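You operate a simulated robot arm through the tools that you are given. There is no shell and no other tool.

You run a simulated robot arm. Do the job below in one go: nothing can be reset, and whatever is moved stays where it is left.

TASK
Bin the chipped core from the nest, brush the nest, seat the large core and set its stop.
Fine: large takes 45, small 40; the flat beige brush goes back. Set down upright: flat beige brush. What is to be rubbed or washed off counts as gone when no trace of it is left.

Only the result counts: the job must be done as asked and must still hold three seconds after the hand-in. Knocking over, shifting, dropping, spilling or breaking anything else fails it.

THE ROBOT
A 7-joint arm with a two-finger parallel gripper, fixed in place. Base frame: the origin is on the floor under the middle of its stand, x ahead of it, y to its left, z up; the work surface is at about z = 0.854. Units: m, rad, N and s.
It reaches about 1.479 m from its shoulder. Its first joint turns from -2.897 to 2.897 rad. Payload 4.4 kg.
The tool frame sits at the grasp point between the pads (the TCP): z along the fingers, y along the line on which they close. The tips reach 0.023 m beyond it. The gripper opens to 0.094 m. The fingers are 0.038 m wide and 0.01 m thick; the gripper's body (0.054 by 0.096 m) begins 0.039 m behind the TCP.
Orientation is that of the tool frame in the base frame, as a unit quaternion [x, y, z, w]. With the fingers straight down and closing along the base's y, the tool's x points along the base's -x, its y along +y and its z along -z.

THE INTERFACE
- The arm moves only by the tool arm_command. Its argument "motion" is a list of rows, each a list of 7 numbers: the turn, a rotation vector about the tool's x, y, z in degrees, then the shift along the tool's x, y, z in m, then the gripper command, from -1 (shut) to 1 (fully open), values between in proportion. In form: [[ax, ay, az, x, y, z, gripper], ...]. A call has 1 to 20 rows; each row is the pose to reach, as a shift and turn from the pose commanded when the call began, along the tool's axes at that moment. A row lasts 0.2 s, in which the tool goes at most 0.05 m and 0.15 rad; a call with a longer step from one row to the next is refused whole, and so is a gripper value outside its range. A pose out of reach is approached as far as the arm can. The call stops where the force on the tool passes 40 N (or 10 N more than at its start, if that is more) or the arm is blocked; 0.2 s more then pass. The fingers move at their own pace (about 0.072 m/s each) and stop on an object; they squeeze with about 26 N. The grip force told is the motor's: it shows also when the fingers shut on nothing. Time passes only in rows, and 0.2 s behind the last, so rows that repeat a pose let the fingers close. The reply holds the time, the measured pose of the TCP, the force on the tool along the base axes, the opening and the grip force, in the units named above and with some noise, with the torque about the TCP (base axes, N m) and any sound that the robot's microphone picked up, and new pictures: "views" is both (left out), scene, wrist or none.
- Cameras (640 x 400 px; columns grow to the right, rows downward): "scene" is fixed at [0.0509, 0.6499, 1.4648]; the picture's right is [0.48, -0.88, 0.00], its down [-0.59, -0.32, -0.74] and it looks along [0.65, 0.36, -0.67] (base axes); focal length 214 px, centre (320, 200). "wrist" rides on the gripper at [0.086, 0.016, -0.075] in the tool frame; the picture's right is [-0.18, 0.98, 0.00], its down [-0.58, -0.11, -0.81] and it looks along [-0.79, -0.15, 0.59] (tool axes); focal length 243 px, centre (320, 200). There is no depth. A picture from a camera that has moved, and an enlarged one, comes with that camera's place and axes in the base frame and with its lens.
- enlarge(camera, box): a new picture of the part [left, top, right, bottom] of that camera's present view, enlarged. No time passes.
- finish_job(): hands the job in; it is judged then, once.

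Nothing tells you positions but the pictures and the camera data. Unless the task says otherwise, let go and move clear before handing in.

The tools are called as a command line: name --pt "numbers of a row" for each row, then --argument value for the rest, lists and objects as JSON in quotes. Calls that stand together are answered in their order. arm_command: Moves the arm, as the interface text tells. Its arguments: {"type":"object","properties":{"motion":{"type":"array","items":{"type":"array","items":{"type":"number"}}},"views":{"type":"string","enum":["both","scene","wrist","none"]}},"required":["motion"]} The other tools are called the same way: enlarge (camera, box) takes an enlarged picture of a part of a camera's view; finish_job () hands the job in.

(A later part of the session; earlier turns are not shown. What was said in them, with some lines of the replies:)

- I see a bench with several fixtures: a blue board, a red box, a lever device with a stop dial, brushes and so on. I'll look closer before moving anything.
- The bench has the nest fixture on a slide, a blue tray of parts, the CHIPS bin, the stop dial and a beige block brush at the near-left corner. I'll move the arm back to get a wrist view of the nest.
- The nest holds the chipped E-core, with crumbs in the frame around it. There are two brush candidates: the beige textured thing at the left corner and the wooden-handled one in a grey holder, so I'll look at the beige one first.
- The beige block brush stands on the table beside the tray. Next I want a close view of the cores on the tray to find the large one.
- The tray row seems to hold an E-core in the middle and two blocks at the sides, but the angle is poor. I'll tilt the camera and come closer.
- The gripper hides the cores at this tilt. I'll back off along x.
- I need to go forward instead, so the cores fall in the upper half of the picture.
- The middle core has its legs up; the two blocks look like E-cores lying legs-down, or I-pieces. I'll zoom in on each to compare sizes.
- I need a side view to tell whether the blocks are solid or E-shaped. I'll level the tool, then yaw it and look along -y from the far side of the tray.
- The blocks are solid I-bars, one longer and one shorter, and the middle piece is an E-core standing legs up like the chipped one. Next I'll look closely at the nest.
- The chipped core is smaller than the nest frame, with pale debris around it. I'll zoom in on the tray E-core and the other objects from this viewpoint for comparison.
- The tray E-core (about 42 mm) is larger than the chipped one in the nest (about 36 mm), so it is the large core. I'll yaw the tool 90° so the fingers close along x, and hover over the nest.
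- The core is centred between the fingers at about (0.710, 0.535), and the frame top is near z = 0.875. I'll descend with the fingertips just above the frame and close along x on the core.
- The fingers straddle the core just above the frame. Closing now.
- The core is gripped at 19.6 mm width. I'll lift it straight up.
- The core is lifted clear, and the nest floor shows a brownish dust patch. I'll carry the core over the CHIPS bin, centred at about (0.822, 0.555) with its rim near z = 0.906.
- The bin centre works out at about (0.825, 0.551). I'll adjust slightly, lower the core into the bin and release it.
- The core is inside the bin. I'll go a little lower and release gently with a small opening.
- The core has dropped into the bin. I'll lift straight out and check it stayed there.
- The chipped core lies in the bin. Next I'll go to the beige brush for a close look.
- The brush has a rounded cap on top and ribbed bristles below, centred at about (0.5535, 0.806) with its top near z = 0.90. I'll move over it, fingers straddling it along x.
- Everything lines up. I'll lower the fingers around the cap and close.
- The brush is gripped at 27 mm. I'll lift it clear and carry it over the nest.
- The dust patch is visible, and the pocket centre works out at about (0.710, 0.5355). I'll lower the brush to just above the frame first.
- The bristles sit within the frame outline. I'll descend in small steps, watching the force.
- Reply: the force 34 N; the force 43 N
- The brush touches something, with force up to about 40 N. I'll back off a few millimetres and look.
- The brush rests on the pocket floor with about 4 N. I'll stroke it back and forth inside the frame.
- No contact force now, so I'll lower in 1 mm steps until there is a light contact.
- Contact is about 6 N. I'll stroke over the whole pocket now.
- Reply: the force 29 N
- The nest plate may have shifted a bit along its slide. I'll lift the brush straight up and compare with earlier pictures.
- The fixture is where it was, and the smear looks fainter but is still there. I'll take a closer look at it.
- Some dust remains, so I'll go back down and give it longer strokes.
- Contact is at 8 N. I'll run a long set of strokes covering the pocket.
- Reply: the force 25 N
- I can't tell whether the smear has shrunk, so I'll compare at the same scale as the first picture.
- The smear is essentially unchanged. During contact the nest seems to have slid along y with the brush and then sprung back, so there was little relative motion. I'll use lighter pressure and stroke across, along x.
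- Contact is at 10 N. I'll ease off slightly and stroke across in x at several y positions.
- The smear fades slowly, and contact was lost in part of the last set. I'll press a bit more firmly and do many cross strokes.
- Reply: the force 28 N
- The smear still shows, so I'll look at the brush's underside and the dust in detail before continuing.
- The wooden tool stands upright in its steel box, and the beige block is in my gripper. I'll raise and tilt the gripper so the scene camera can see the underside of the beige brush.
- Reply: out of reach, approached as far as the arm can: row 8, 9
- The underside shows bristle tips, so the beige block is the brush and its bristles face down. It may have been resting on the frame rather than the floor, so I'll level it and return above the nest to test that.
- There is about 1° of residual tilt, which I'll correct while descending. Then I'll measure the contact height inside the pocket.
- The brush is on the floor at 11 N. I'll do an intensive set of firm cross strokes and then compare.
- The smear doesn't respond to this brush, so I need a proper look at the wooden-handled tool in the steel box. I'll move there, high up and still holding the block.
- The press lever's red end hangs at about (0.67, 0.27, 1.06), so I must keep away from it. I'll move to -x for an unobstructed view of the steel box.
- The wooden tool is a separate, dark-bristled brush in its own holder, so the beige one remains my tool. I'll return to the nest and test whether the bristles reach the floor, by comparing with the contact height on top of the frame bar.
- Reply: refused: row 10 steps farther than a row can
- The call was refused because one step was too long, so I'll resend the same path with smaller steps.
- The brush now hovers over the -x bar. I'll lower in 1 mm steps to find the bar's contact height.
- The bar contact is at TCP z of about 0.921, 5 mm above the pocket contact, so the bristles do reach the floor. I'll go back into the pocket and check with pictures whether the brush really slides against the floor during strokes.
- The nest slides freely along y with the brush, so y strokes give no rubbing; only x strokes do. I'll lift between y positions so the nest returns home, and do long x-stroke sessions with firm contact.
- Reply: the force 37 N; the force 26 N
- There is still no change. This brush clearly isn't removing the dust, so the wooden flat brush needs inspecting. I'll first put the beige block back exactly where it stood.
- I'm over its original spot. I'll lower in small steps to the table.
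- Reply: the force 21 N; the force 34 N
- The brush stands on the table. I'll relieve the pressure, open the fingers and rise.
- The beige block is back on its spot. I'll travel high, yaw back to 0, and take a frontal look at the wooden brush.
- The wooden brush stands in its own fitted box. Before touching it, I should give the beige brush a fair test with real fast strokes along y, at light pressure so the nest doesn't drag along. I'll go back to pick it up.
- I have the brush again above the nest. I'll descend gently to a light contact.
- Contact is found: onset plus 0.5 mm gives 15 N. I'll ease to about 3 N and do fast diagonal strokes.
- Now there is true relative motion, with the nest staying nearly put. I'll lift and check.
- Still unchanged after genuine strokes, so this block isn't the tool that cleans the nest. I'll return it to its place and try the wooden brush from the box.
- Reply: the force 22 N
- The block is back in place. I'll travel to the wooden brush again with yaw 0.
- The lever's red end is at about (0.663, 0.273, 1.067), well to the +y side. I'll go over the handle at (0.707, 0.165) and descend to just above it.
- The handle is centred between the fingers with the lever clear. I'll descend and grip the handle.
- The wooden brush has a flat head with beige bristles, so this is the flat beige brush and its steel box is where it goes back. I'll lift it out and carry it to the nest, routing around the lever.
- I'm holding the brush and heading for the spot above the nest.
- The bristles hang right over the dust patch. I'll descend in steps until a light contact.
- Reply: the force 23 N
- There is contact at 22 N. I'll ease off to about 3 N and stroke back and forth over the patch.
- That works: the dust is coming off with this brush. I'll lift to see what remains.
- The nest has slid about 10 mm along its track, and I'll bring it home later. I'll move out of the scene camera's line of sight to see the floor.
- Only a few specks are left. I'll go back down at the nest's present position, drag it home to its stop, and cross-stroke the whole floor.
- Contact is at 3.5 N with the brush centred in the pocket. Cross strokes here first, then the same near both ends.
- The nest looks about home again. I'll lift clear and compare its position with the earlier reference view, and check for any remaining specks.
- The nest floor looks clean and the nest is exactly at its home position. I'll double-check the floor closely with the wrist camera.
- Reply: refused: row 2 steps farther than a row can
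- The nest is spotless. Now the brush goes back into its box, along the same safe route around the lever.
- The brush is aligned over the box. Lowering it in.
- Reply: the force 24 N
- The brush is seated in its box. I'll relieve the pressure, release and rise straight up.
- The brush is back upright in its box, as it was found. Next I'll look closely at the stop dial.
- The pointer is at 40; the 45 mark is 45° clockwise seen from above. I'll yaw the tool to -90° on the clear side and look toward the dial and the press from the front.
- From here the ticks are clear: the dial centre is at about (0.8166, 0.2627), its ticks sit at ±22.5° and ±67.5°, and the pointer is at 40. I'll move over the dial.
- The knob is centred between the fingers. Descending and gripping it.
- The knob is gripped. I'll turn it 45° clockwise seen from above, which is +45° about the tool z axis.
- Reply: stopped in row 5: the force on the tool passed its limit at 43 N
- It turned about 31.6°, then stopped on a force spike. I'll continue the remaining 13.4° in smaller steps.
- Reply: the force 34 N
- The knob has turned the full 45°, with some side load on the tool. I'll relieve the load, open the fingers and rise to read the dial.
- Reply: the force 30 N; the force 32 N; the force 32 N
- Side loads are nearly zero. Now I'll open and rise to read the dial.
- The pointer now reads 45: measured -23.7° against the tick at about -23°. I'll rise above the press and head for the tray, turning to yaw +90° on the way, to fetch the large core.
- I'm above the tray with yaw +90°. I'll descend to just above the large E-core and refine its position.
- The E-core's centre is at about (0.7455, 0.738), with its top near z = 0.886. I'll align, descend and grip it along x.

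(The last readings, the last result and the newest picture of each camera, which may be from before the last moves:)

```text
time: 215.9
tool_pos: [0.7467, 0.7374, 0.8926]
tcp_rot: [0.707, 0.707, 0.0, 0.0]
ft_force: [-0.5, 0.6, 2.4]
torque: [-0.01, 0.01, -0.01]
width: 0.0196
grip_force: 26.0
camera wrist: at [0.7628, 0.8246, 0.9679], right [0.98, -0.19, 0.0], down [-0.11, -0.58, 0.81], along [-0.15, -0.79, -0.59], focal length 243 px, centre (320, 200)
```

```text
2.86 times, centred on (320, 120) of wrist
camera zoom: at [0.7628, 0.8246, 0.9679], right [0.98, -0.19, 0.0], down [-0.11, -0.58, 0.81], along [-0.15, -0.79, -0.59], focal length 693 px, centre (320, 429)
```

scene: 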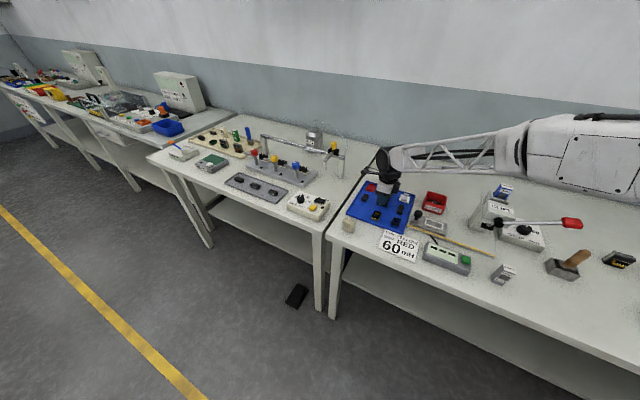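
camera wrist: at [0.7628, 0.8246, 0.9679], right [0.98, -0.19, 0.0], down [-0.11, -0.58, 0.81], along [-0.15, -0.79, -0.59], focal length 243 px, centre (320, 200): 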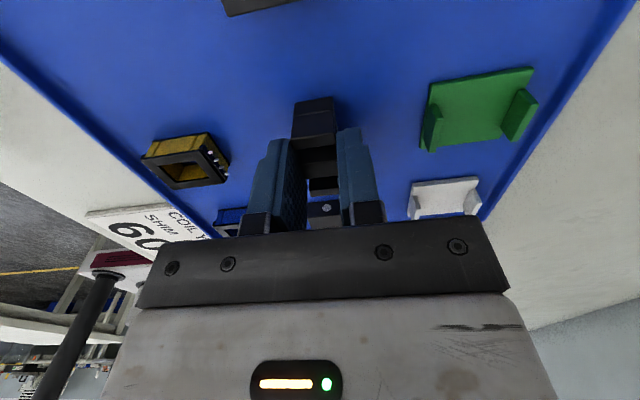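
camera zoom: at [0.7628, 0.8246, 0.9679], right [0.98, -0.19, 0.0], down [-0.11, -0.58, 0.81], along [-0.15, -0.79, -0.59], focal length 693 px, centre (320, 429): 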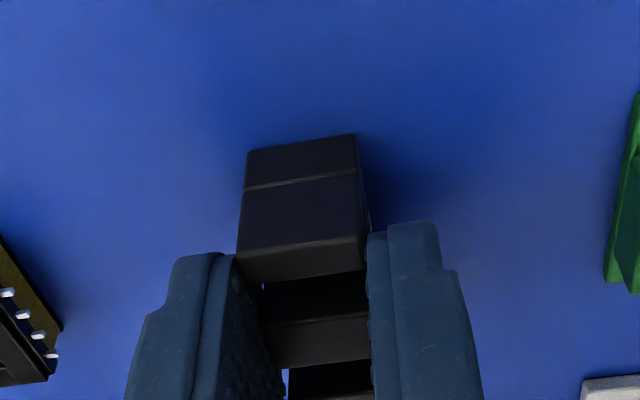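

The large core is gripped. I'll lift it and carry it above the nest.

arm_command --pt "0 0 0 0 0 -0.01 -1" --pt "0 0 0 0 0 -0.04 -1" --pt "0 0 0 0 0 -0.08 -1" --pt "0 0 0 -0.04 -0.007 -0.1 -1" --pt "0 0 0 -0.08 -0.014 -0.1 -1" --pt "0 0 0 -0.12 -0.021 -0.1 -1" --pt "0 0 0 -0.16 -0.028 -0.1 -1" --pt "0 0 0 -0.2036 -0.0353 -0.1 -1" --pt "0 0 0 -0.2036 -0.0353 -0.08 -1" --pt "0 0 0 -0.2036 -0.0353 -0.08 -1"

enlarge --camera "wrist" --box '[240, 0, 400, 130]'

enlarge --camera "scene" --box '[405, 175, 475, 235]'

```text
time: 218.1
tool_pos: [0.711, 0.5327, 0.973]
tcp_rot: [0.707, 0.707, 0.0, 0.0]
ft_force: [-0.1, 0.8, -0.5]
torque: [-0.01, 0.03, -0.01]
width: 0.0196
grip_force: 26.5
camera wrist: at [0.7277, 0.6201, 1.0479], right [0.98, -0.19, 0.0], down [-0.11, -0.58, 0.81], along [-0.15, -0.79, -0.59], focal length 243 px, centre (320, 200)
```

scene: 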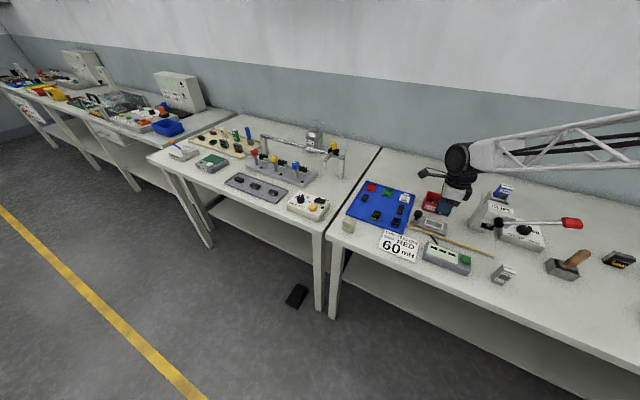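
wrist: 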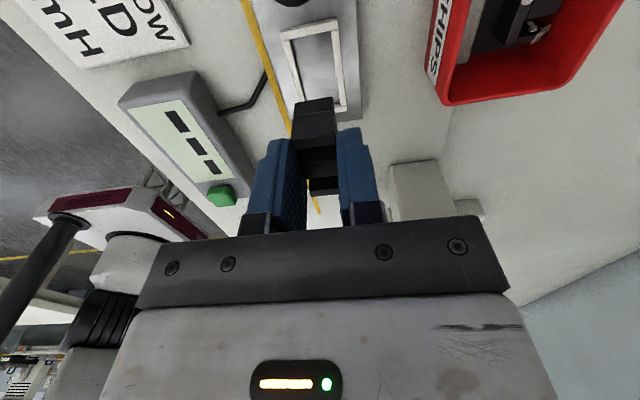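

```text
3.08 times, centred on (320, 65) of wrist
camera zoom: at [0.7277, 0.6201, 1.0479], right [0.98, -0.19, 0.0], down [-0.11, -0.58, 0.81], along [-0.15, -0.79, -0.59], focal length 746 px, centre (320, 615)
```

zoom: 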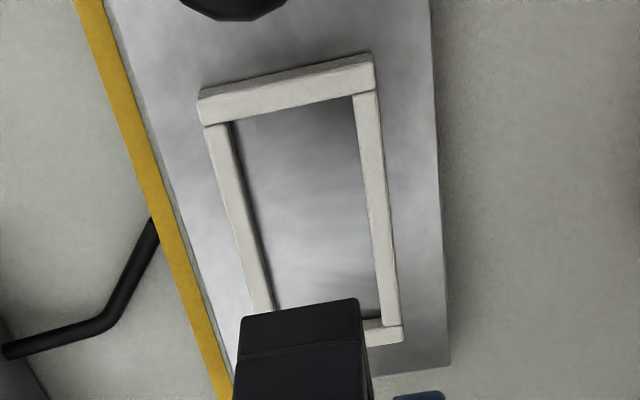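

```text
6.67 times, centred on (440, 205) of scene
camera zoom: at [0.0509, 0.6499, 1.4648], right [0.48, -0.88, 0.0], down [-0.59, -0.32, -0.74], along [0.65, 0.36, -0.67], focal length 1430 px, centre (-480, 167)
```

zoom: 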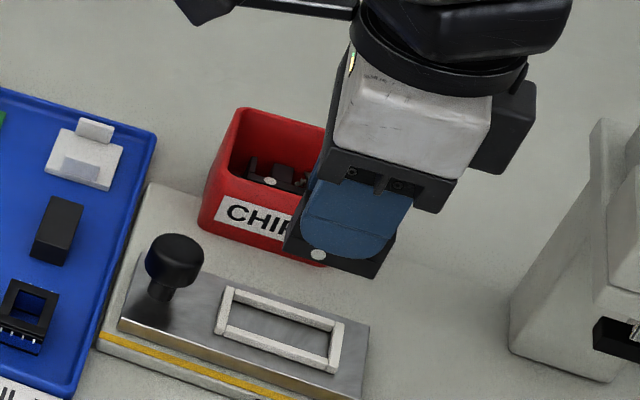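

The core hangs nearly centred over the clean pocket. I'll make a small correction and lower it in steps, watching the force.

arm_command --pt "0 0 0 0.0012 -0.0008 0.02 -1" --pt "0 0 0 0.0012 -0.0008 0.04 -1" --pt "0 0 0 0.0012 -0.0008 0.052 -1" --pt "0 0 0 0.0012 -0.0008 0.052 -1"

enlarge --camera "wrist" --box '[250, 20, 390, 140]'

enlarge --camera "scene" --box '[415, 195, 465, 240]'

```text
time: 219.1
tool_pos: [0.7099, 0.5335, 0.9216]
tcp_rot: [0.708, 0.706, 0.0, 0.0]
ft_force: [0.0, 0.0, -1.6]
torque: [-0.02, -0.01, 0.03]
width: 0.0195
grip_force: 26.2
camera wrist: at [0.7268, 0.6211, 0.9959], right [0.98, -0.19, 0.0], down [-0.11, -0.58, 0.81], along [-0.15, -0.79, -0.59], focal length 243 px, centre (320, 200)
```

scene: 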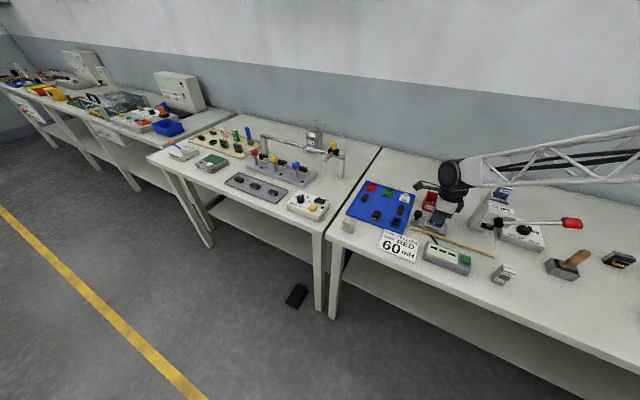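
wrist: 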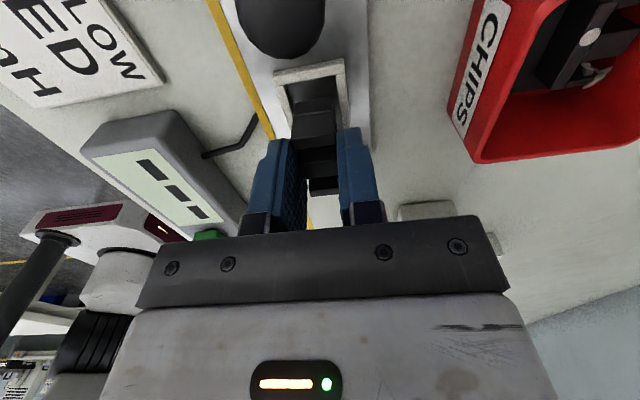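

```text
3.33 times, centred on (320, 80) of wrist
camera zoom: at [0.7268, 0.6211, 0.9959], right [0.98, -0.19, 0.0], down [-0.11, -0.58, 0.81], along [-0.15, -0.79, -0.59], focal length 809 px, centre (320, 600)
```

zoom: 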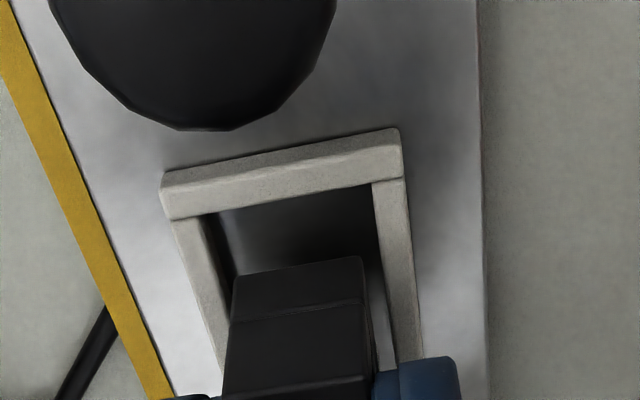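

```text
8.89 times, centred on (440, 218) of scene
camera zoom: at [0.0509, 0.6499, 1.4648], right [0.48, -0.88, 0.0], down [-0.59, -0.32, -0.74], along [0.65, 0.36, -0.67], focal length 1906 px, centre (-747, 44)
```

zoom: 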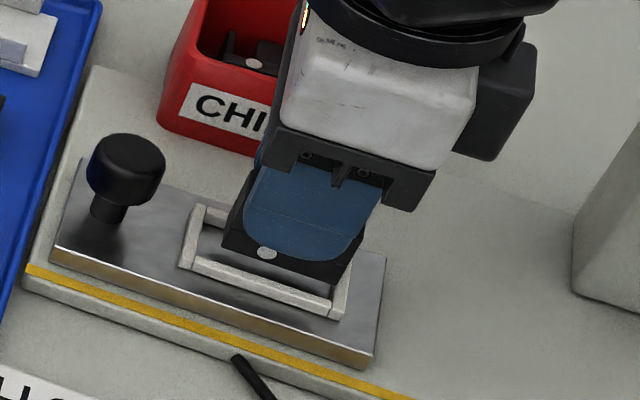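

The core seems too far toward -y relative to the pocket. I'll zoom in to measure before lowering.

enlarge --camera "scene" --box '[425, 208, 455, 233]'

enlarge --camera "wrist" --box '[280, 60, 360, 140]'

```text
16.00 times, centred on (440, 220) of scene
camera zoom: at [0.0509, 0.6499, 1.4648], right [0.48, -0.88, 0.0], down [-0.59, -0.32, -0.74], along [0.65, 0.36, -0.67], focal length 3432 px, centre (-1600, -128)
```

zoom: 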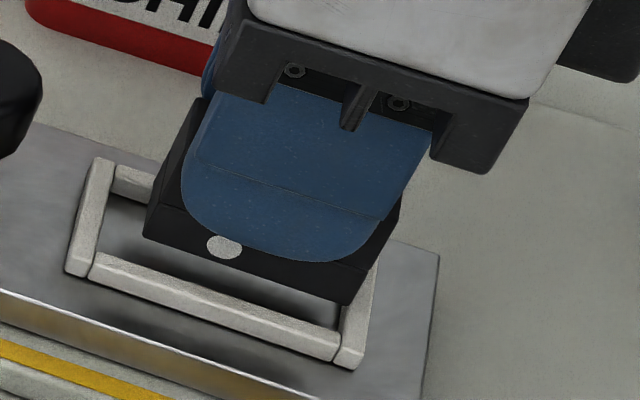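

```text
5.00 times, centred on (320, 100) of wrist
camera zoom: at [0.7268, 0.6211, 0.9959], right [0.98, -0.19, 0.0], down [-0.11, -0.58, 0.81], along [-0.15, -0.79, -0.59], focal length 1213 px, centre (320, 700)
```

zoom: 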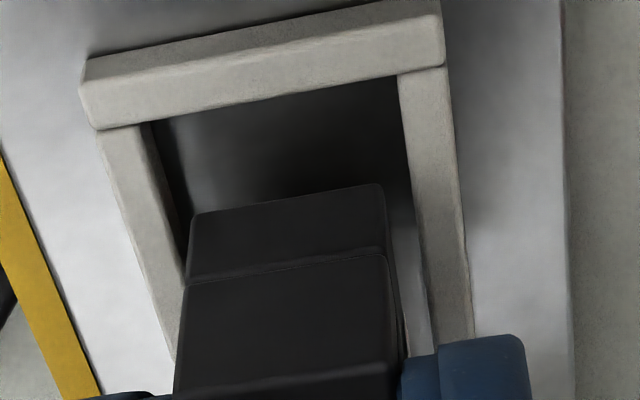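

Measuring both in the same view, the -y gap is only about 1 mm and the +y gap about 8 mm. I'll shift +3.6 mm in y and then lower slowly.

arm_command --pt "0 0 0 0.0036 0 -0.002 -1" --pt "0 0 0 0.0036 0 0.002 -1" --pt "0 0 0 0.0036 0 0.005 -1" --pt "0 0 0 0.0036 0 0.007 -1" --pt "0 0 0 0.0036 0 0.007 -1" --views "wrist"

enlarge --camera "wrist" --box '[280, 60, 360, 140]'

enlarge --camera "scene" --box '[425, 208, 455, 233]'

```text
time: 220.3
tool_pos: [0.7093, 0.5387, 0.9145]
tcp_rot: [0.708, 0.706, -0.001, 0.001]
ft_force: [-0.5, 0.0, -1.4]
torque: [0.0, 0.0, 0.0]
width: 0.0199
grip_force: 25.8
camera wrist: at [0.7266, 0.6255, 0.9887], right [0.98, -0.19, 0.0], down [-0.11, -0.58, 0.81], along [-0.15, -0.79, -0.59], focal length 243 px, centre (320, 200)
```

wrist: 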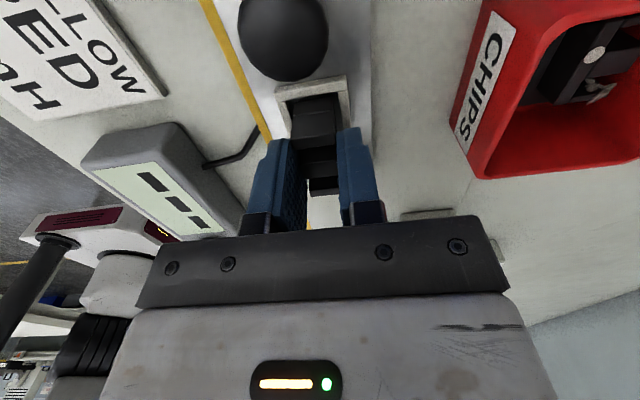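

```text
5.00 times, centred on (320, 100) of wrist
camera zoom: at [0.7266, 0.6255, 0.9887], right [0.98, -0.19, 0.0], down [-0.11, -0.58, 0.81], along [-0.15, -0.79, -0.59], focal length 1213 px, centre (320, 700)
```

zoom: 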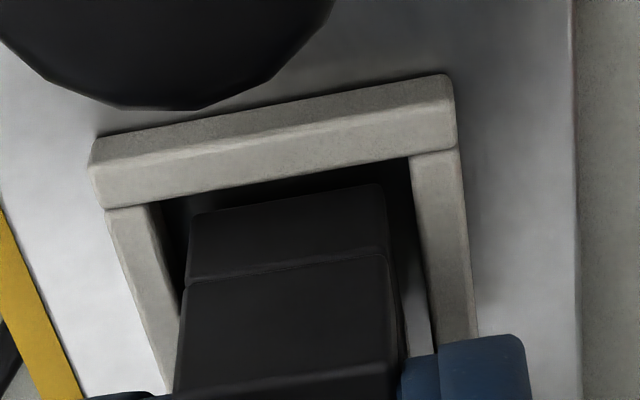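

```text
16.00 times, centred on (440, 220) of scene
camera zoom: at [0.0509, 0.6499, 1.4648], right [0.48, -0.88, 0.0], down [-0.59, -0.32, -0.74], along [0.65, 0.36, -0.67], focal length 3432 px, centre (-1600, -128)
```

zoom: 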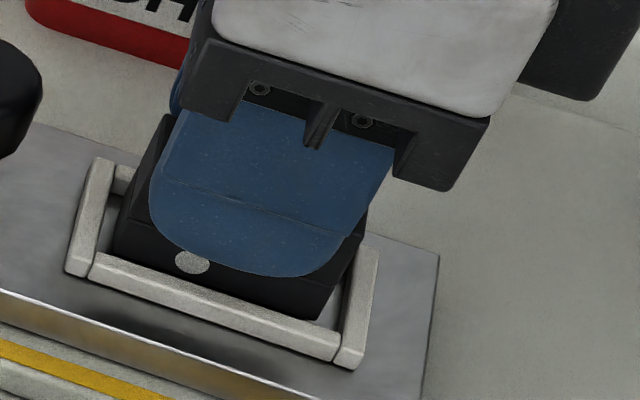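

The core now sits evenly between the bars. I'll lower it the last few millimetres.

arm_command --pt "0 0 0 0 0 0.001 -1" --pt "0 0 0 0 0 0.002 -1" --pt "0 0 0 0 0 0.002 -1" --views "none"

arm_command --pt "0 0 0 0 0 0.001 -1" --pt "0 0 0 0 0 0.001 -1" --views "none"

arm_command --pt "0 0 0 0 0 0.001 -1" --pt "0 0 0 0 0 0.001 -1" --views "none"

```text
time: 221.1
tool_pos: [0.7104, 0.5393, 0.9113]
tcp_rot: [0.708, 0.706, 0.0, 0.0]
ft_force: [0.0, -0.1, -0.9]
torque: [-0.02, 0.0, 0.02]
width: 0.0196
grip_force: 25.8
```

```text
time: 221.7
tool_pos: [0.7101, 0.5385, 0.9118]
tcp_rot: [0.708, 0.706, 0.0, 0.0]
ft_force: [-0.7, -0.2, 2.4]
torque: [-0.05, 0.02, 0.0]
width: 0.0198
grip_force: 25.8
```

```text
time: 222.3
tool_pos: [0.711, 0.5395, 0.9121]
tcp_rot: [0.708, 0.706, 0.002, 0.0]
ft_force: [-1.5, -4.9, 15.9]
torque: [-0.32, 0.05, 0.0]
width: 0.0196
grip_force: 26.0
```

The core rests on the nest floor. I'll relieve the pressure, open the fingers a little, and lift away.

arm_command --pt "0 0 0 0 0 -0.001 -1" --pt "0 0 0 0 0 -0.001 -0.45" --pt "0 0 0 0 0 -0.001 -0.2" --pt "0 0 0 0 0 -0.001 -0.2"

enlarge --camera "wrist" --box '[270, 50, 370, 150]'

enlarge --camera "scene" --box '[425, 208, 455, 233]'

```text
time: 223.3
tool_pos: [0.7098, 0.5403, 0.9108]
tcp_rot: [0.707, 0.707, 0.0, 0.0]
ft_force: [-0.6, -0.6, 1.3]
torque: [0.02, -0.01, -0.01]
width: 0.0374
grip_force: 0.0
camera wrist: at [0.7267, 0.6256, 0.9854], right [0.98, -0.19, 0.0], down [-0.11, -0.58, 0.81], along [-0.15, -0.79, -0.59], focal length 243 px, centre (320, 200)
```

scene: 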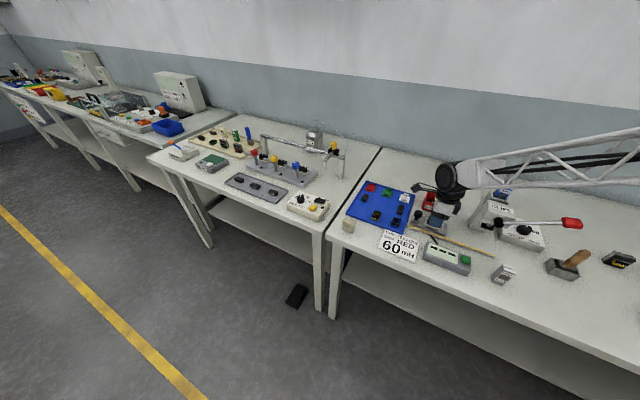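
wrist: 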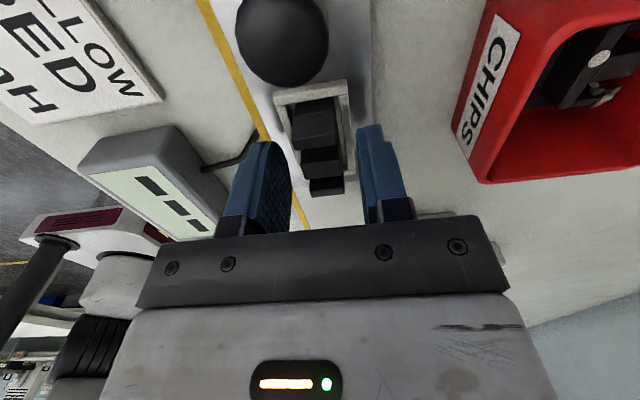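

```text
4.00 times, centred on (320, 100) of wrist
camera zoom: at [0.7267, 0.6256, 0.9854], right [0.98, -0.19, 0.0], down [-0.11, -0.58, 0.81], along [-0.15, -0.79, -0.59], focal length 970 px, centre (320, 600)
```

zoom: 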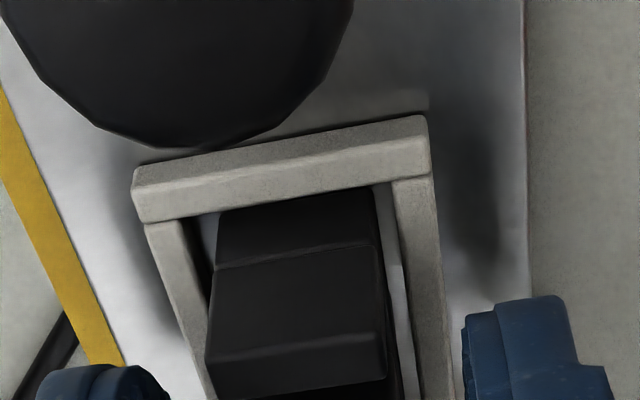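

```text
16.00 times, centred on (440, 220) of scene
camera zoom: at [0.0509, 0.6499, 1.4648], right [0.48, -0.88, 0.0], down [-0.59, -0.32, -0.74], along [0.65, 0.36, -0.67], focal length 3432 px, centre (-1600, -128)
```

zoom: 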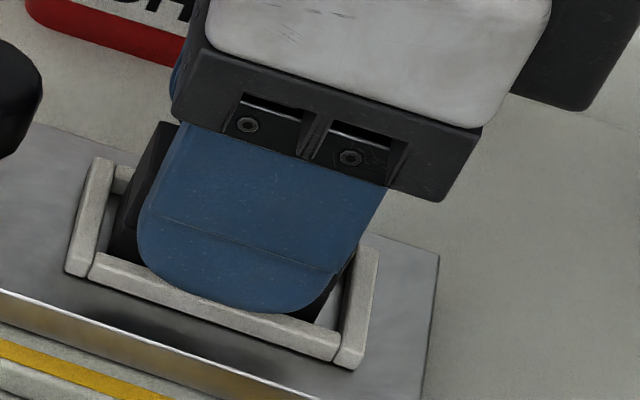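

Released cleanly. I'll lift straight up and inspect.

arm_command --pt "0 0 0 0 0 -0.01 -0.2" --pt "0 0 0 0 0 -0.04 -0.2" --pt "0 0 0 0 0 -0.08 -0.2" --pt "0 0 0 0 0 -0.12 0" --pt "0 0 0 0 0 -0.16 0" --pt "0 0 0 0 0 -0.16 0"

enlarge --camera "scene" --box '[425, 205, 455, 235]'

enlarge --camera "wrist" --box '[260, 0, 400, 110]'

enlarge --camera "scene" --box '[340, 160, 480, 260]'

```text
time: 224.7
tool_pos: [0.7086, 0.5399, 1.0711]
tcp_rot: [0.708, 0.706, 0.0, 0.001]
ft_force: [1.1, -0.4, 0.3]
torque: [0.01, -0.02, -0.02]
width: 0.0472
grip_force: 0.0
camera wrist: at [0.7265, 0.6272, 1.1459], right [0.98, -0.19, 0.0], down [-0.11, -0.58, 0.81], along [-0.15, -0.79, -0.59], focal length 243 px, centre (320, 200)
```

scene: 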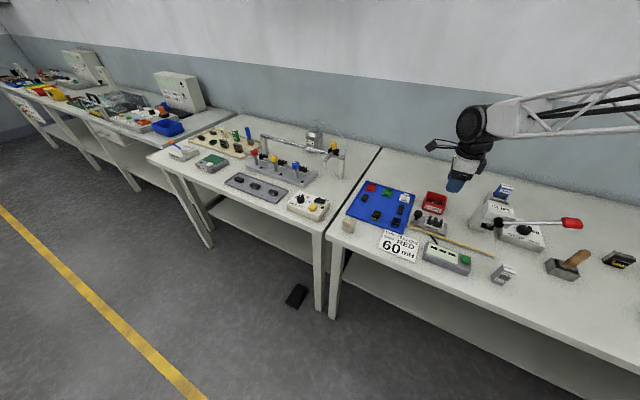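
wrist: 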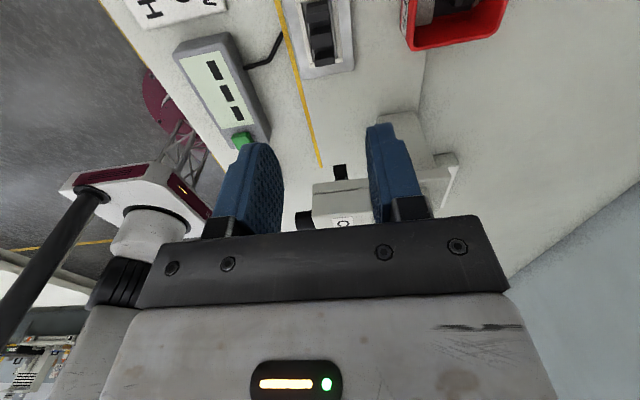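

```text
13.33 times, centred on (440, 220) of scene
camera zoom: at [0.0509, 0.6499, 1.4648], right [0.48, -0.88, 0.0], down [-0.59, -0.32, -0.74], along [0.65, 0.36, -0.67], focal length 2860 px, centre (-1280, -67)
```

zoom: 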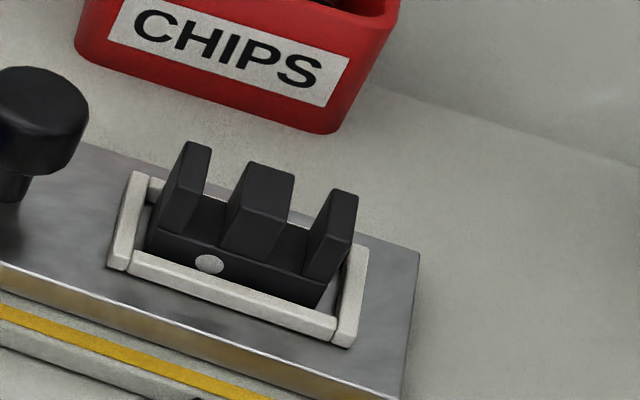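

```text
3.64 times, centred on (330, 55) of wrist
camera zoom: at [0.7265, 0.6272, 1.1459], right [0.98, -0.19, 0.0], down [-0.11, -0.58, 0.81], along [-0.15, -0.79, -0.59], focal length 882 px, centre (284, 727)
```

zoom: 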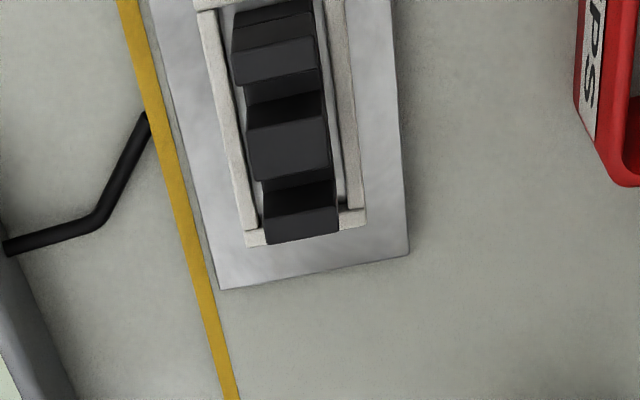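

```text
4.00 times, centred on (410, 210) of scene
camera zoom: at [0.0509, 0.6499, 1.4648], right [0.48, -0.88, 0.0], down [-0.59, -0.32, -0.74], along [0.65, 0.36, -0.67], focal length 858 px, centre (-40, 160)
```

zoom: 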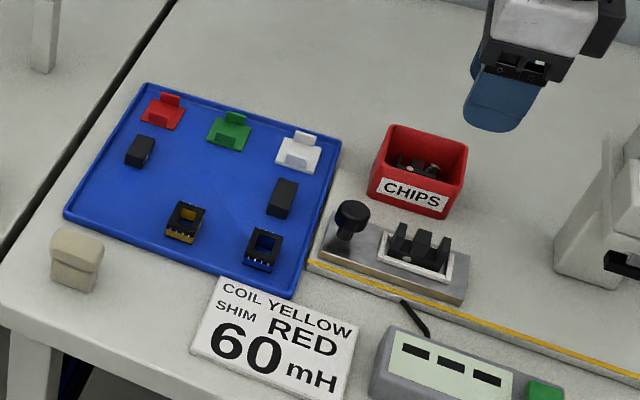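

The large core stands seated in the nest, legs up, and the nest is home. I'll go back over the press at safe height for one more check of the dial reading.

arm_command --pt "0 0 0 0 0 -0.045 -1" --pt "0 0 0 0 0 -0.09 -1" --pt "0 0 0 0 0 -0.135 -1" --pt "0 0 0 0 0 -0.18 -1" --pt "0 0 -8 -0.035 0 -0.18 -1" --pt "0 0 -16 -0.07 0 -0.18 -1" --pt "0 0 -24 -0.105 0 -0.18 -1" --pt "0 0 -32 -0.14 0 -0.18 -1" --pt "0 0 -40 -0.175 0 -0.18 -1" --pt "0 0 -48 -0.21 0 -0.18 -1" --pt "0 0 -56 -0.245 0 -0.18 -1" --pt "0 0 -64 -0.28 0 -0.18 -1" --pt "0 0 -72 -0.315 0 -0.18 -1" --pt "0 0 -80 -0.345 0 -0.18 -1" --pt "0 0 -88 -0.3745 0 -0.17 -1" --pt "0 0 -90 -0.3745 0 -0.13 -1" --pt "0 0 -90 -0.3745 0 -0.09 -1" --pt "0 0 -90 -0.3745 0 -0.055 -1" --pt "0 0 -90 -0.3745 0 -0.055 -1"

enlarge --camera "wrist" --box '[350, 40, 460, 140]'

enlarge --camera "wrist" --box '[375, 65, 435, 120]'

enlarge --camera "scene" --box '[535, 240, 595, 285]'

```text
time: 228.7
tool_pos: [0.7112, 0.1659, 1.125]
tcp_rot: [0.001, 1.0, 0.0, 0.0]
ft_force: [0.1, 0.0, 0.7]
torque: [-0.01, 0.0, 0.01]
width: 0.0
grip_force: 26.6
camera wrist: at [0.624, 0.1814, 1.1996], right [0.19, 0.98, 0.0], down [0.58, -0.11, 0.81], along [0.79, -0.15, -0.59], focal length 243 px, centre (320, 200)
```

scene: 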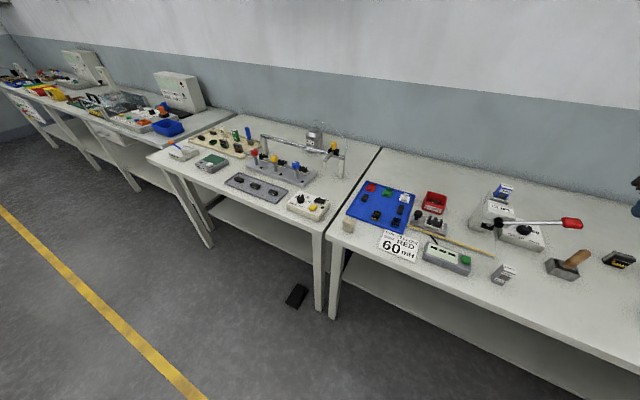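
wrist: 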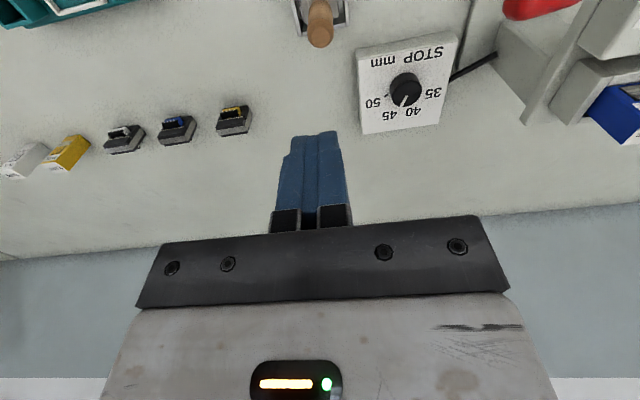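

```text
4.00 times, centred on (405, 90) of wrist
camera zoom: at [0.624, 0.1814, 1.1996], right [0.19, 0.98, 0.0], down [0.58, -0.11, 0.81], along [0.79, -0.15, -0.59], focal length 970 px, centre (-20, 640)
```

zoom: 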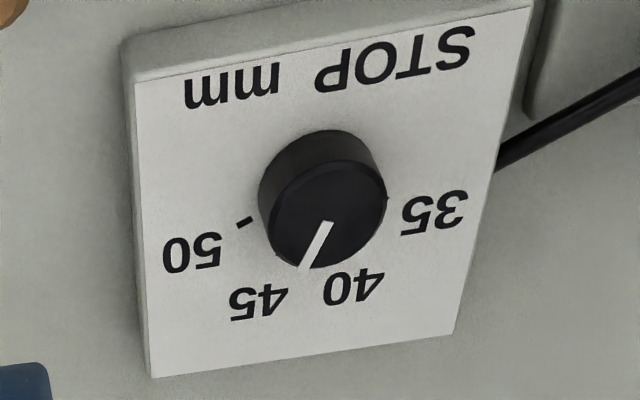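

```text
7.27 times, centred on (405, 92) of wrist
camera zoom: at [0.624, 0.1814, 1.1996], right [0.19, 0.98, 0.0], down [0.58, -0.11, 0.81], along [0.79, -0.15, -0.59], focal length 1764 px, centre (-298, 982)
```

zoom: 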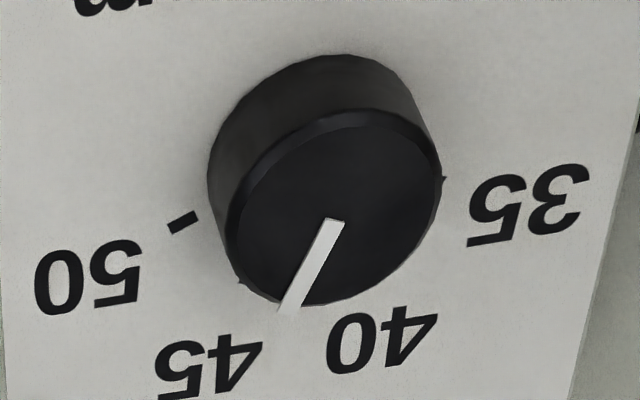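

```text
8.89 times, centred on (565, 262) of scene
camera zoom: at [0.0509, 0.6499, 1.4648], right [0.48, -0.88, 0.0], down [-0.59, -0.32, -0.74], along [0.65, 0.36, -0.67], focal length 1906 px, centre (-1858, -356)
```

zoom: 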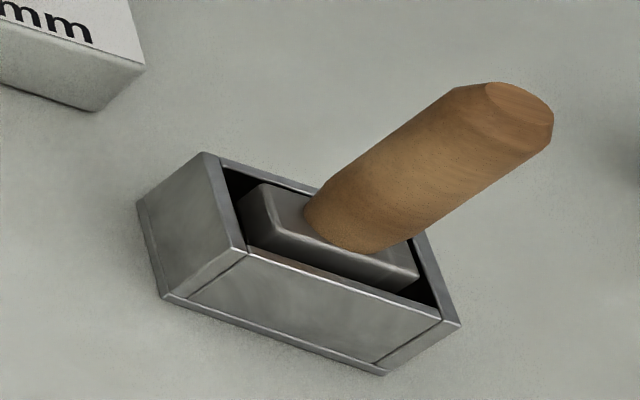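

The dial reads 45 and the brush stands in its box. I'll rise well clear and take a last look over the whole bench.

arm_command --pt "0 0 0 0.02 0 -0.04 0" --pt "0 0 0 0.04 0 -0.08 0" --pt "0 0 0 0.06 0 -0.12 0" --pt "0 0 0 0.08 0 -0.15 0" --pt "0 0 0 0.08 0 -0.15 0"

enlarge --camera "scene" --box '[330, 170, 510, 290]'

enlarge --camera "scene" --box '[460, 170, 640, 290]'

enlarge --camera "scene" --box '[425, 190, 460, 235]'

enlarge --camera "scene" --box '[325, 200, 375, 245]'

```text
time: 229.9
tool_pos: [0.6281, 0.1657, 1.2758]
tcp_rot: [0.0, 1.0, 0.001, 0.0]
ft_force: [-0.2, -0.2, -0.6]
torque: [0.0, -0.03, -0.01]
width: 0.0469
grip_force: 0.1
camera wrist: at [0.5424, 0.1811, 1.3506], right [0.19, 0.98, 0.0], down [0.58, -0.11, 0.81], along [0.79, -0.15, -0.59], focal length 243 px, centre (320, 200)
```

scene: 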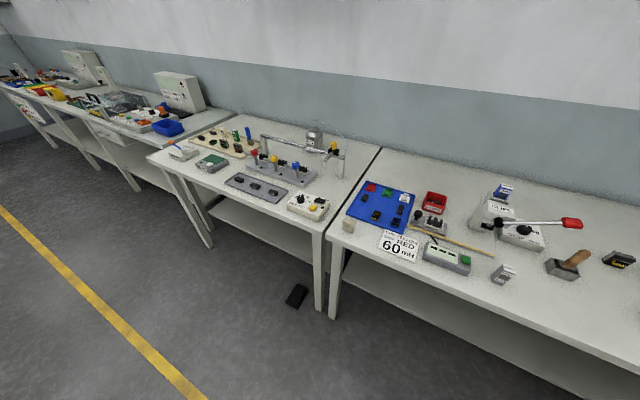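
wrist: 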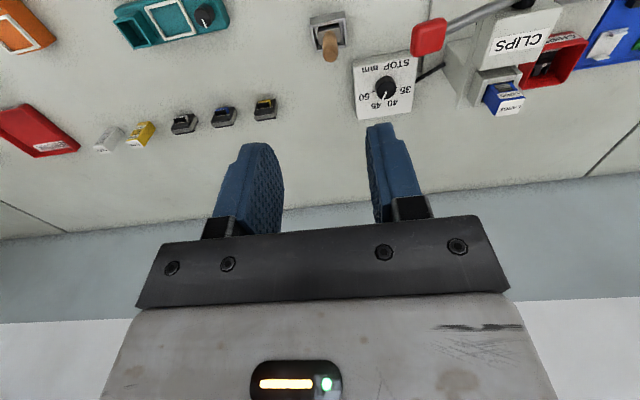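

```text
3.33 times, centred on (420, 230) of scene
camera zoom: at [0.0509, 0.6499, 1.4648], right [0.48, -0.88, 0.0], down [-0.59, -0.32, -0.74], along [0.65, 0.36, -0.67], focal length 715 px, centre (-13, 100)
```

zoom: 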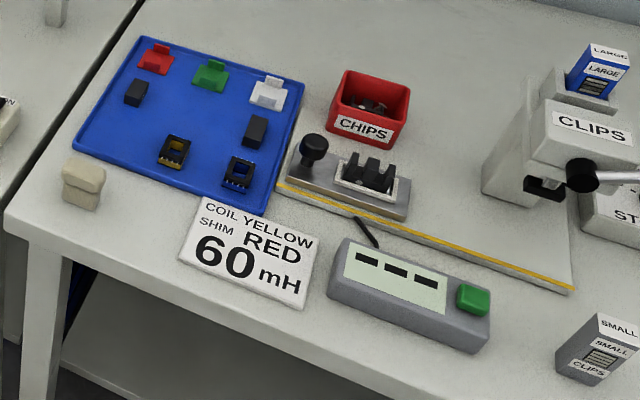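

```text
3.33 times, centred on (550, 230) of scene
camera zoom: at [0.0509, 0.6499, 1.4648], right [0.48, -0.88, 0.0], down [-0.59, -0.32, -0.74], along [0.65, 0.36, -0.67], focal length 715 px, centre (-447, 100)
```

zoom: 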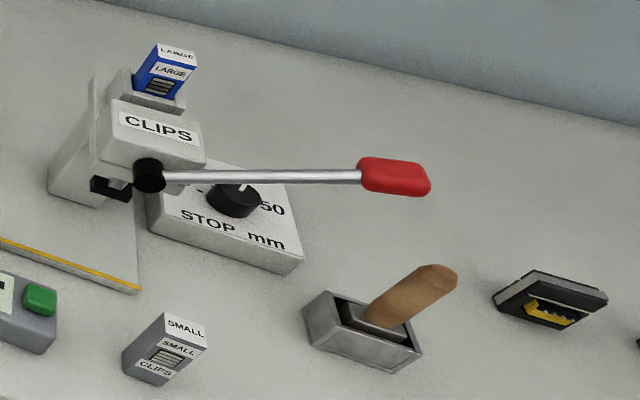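

```text
8.89 times, centred on (442, 212) of scene
camera zoom: at [0.0509, 0.6499, 1.4648], right [0.48, -0.88, 0.0], down [-0.59, -0.32, -0.74], along [0.65, 0.36, -0.67], focal length 1906 px, centre (-769, 89)
```

zoom: 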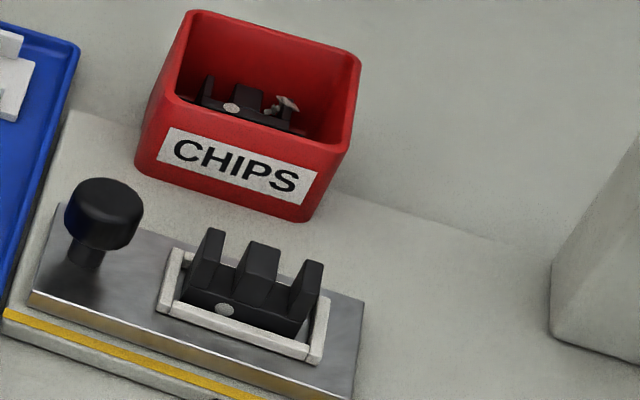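

```text
8.89 times, centred on (350, 222) of scene
camera zoom: at [0.0509, 0.6499, 1.4648], right [0.48, -0.88, 0.0], down [-0.59, -0.32, -0.74], along [0.65, 0.36, -0.67], focal length 1906 px, centre (53, 0)
```

zoom: 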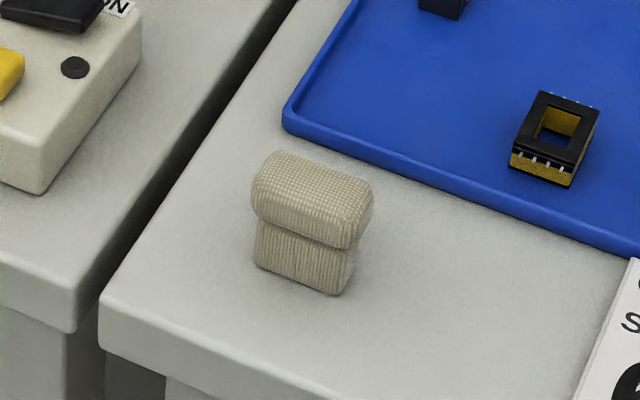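

enlarge --camera "wrist" --box '[355, 60, 415, 115]'

```text
7.27 times, centred on (385, 88) of wrist
camera zoom: at [0.5424, 0.1811, 1.3506], right [0.19, 0.98, 0.0], down [0.58, -0.11, 0.81], along [0.79, -0.15, -0.59], focal length 1764 px, centre (-153, 1018)
```

zoom: 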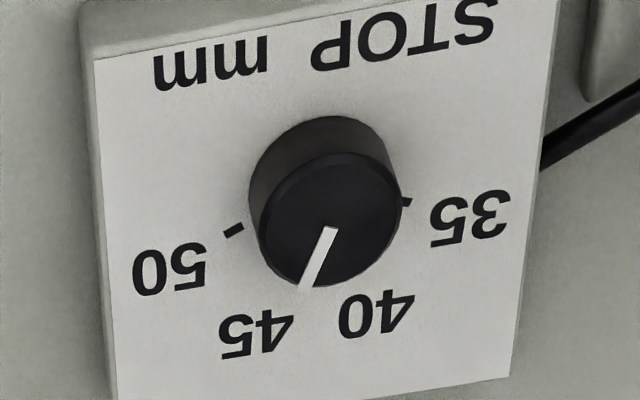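

All parts check out: the chipped core is in the CHIPS bin, the nest is brushed clean and at home, and the large core is seated with the stop pointer on 45. The flat beige brush stands upright in its box, nothing else looks disturbed, and the arm is clear. Handing in.

finish_job

```text
The job is handed in.
```

I handed the job in with every step done. No verdict came back, so this is what the last pictures showed:

- **Chipped core:** it lies in the red CHIPS bin.
- **Nest:** it is brushed, with no dust visible in the close-ups, and back at its home position on the slide.
- **Large core:** it is seated in the nest with its legs up, lying flat inside the frame with a gap at both ends.
- **Stop:** the pointer is on 45, within about 1° by my measurement from the pictures.
- **Flat beige brush:** the wooden-handled one with flat beige bristles stands upright in its steel box again.

I first took the beige block beside the tray for the brush. It did not clean the nest, so I put it back upright, about 1.6 mm from where it stood. Nothing else looked moved, and the arm ended clear of the bench.
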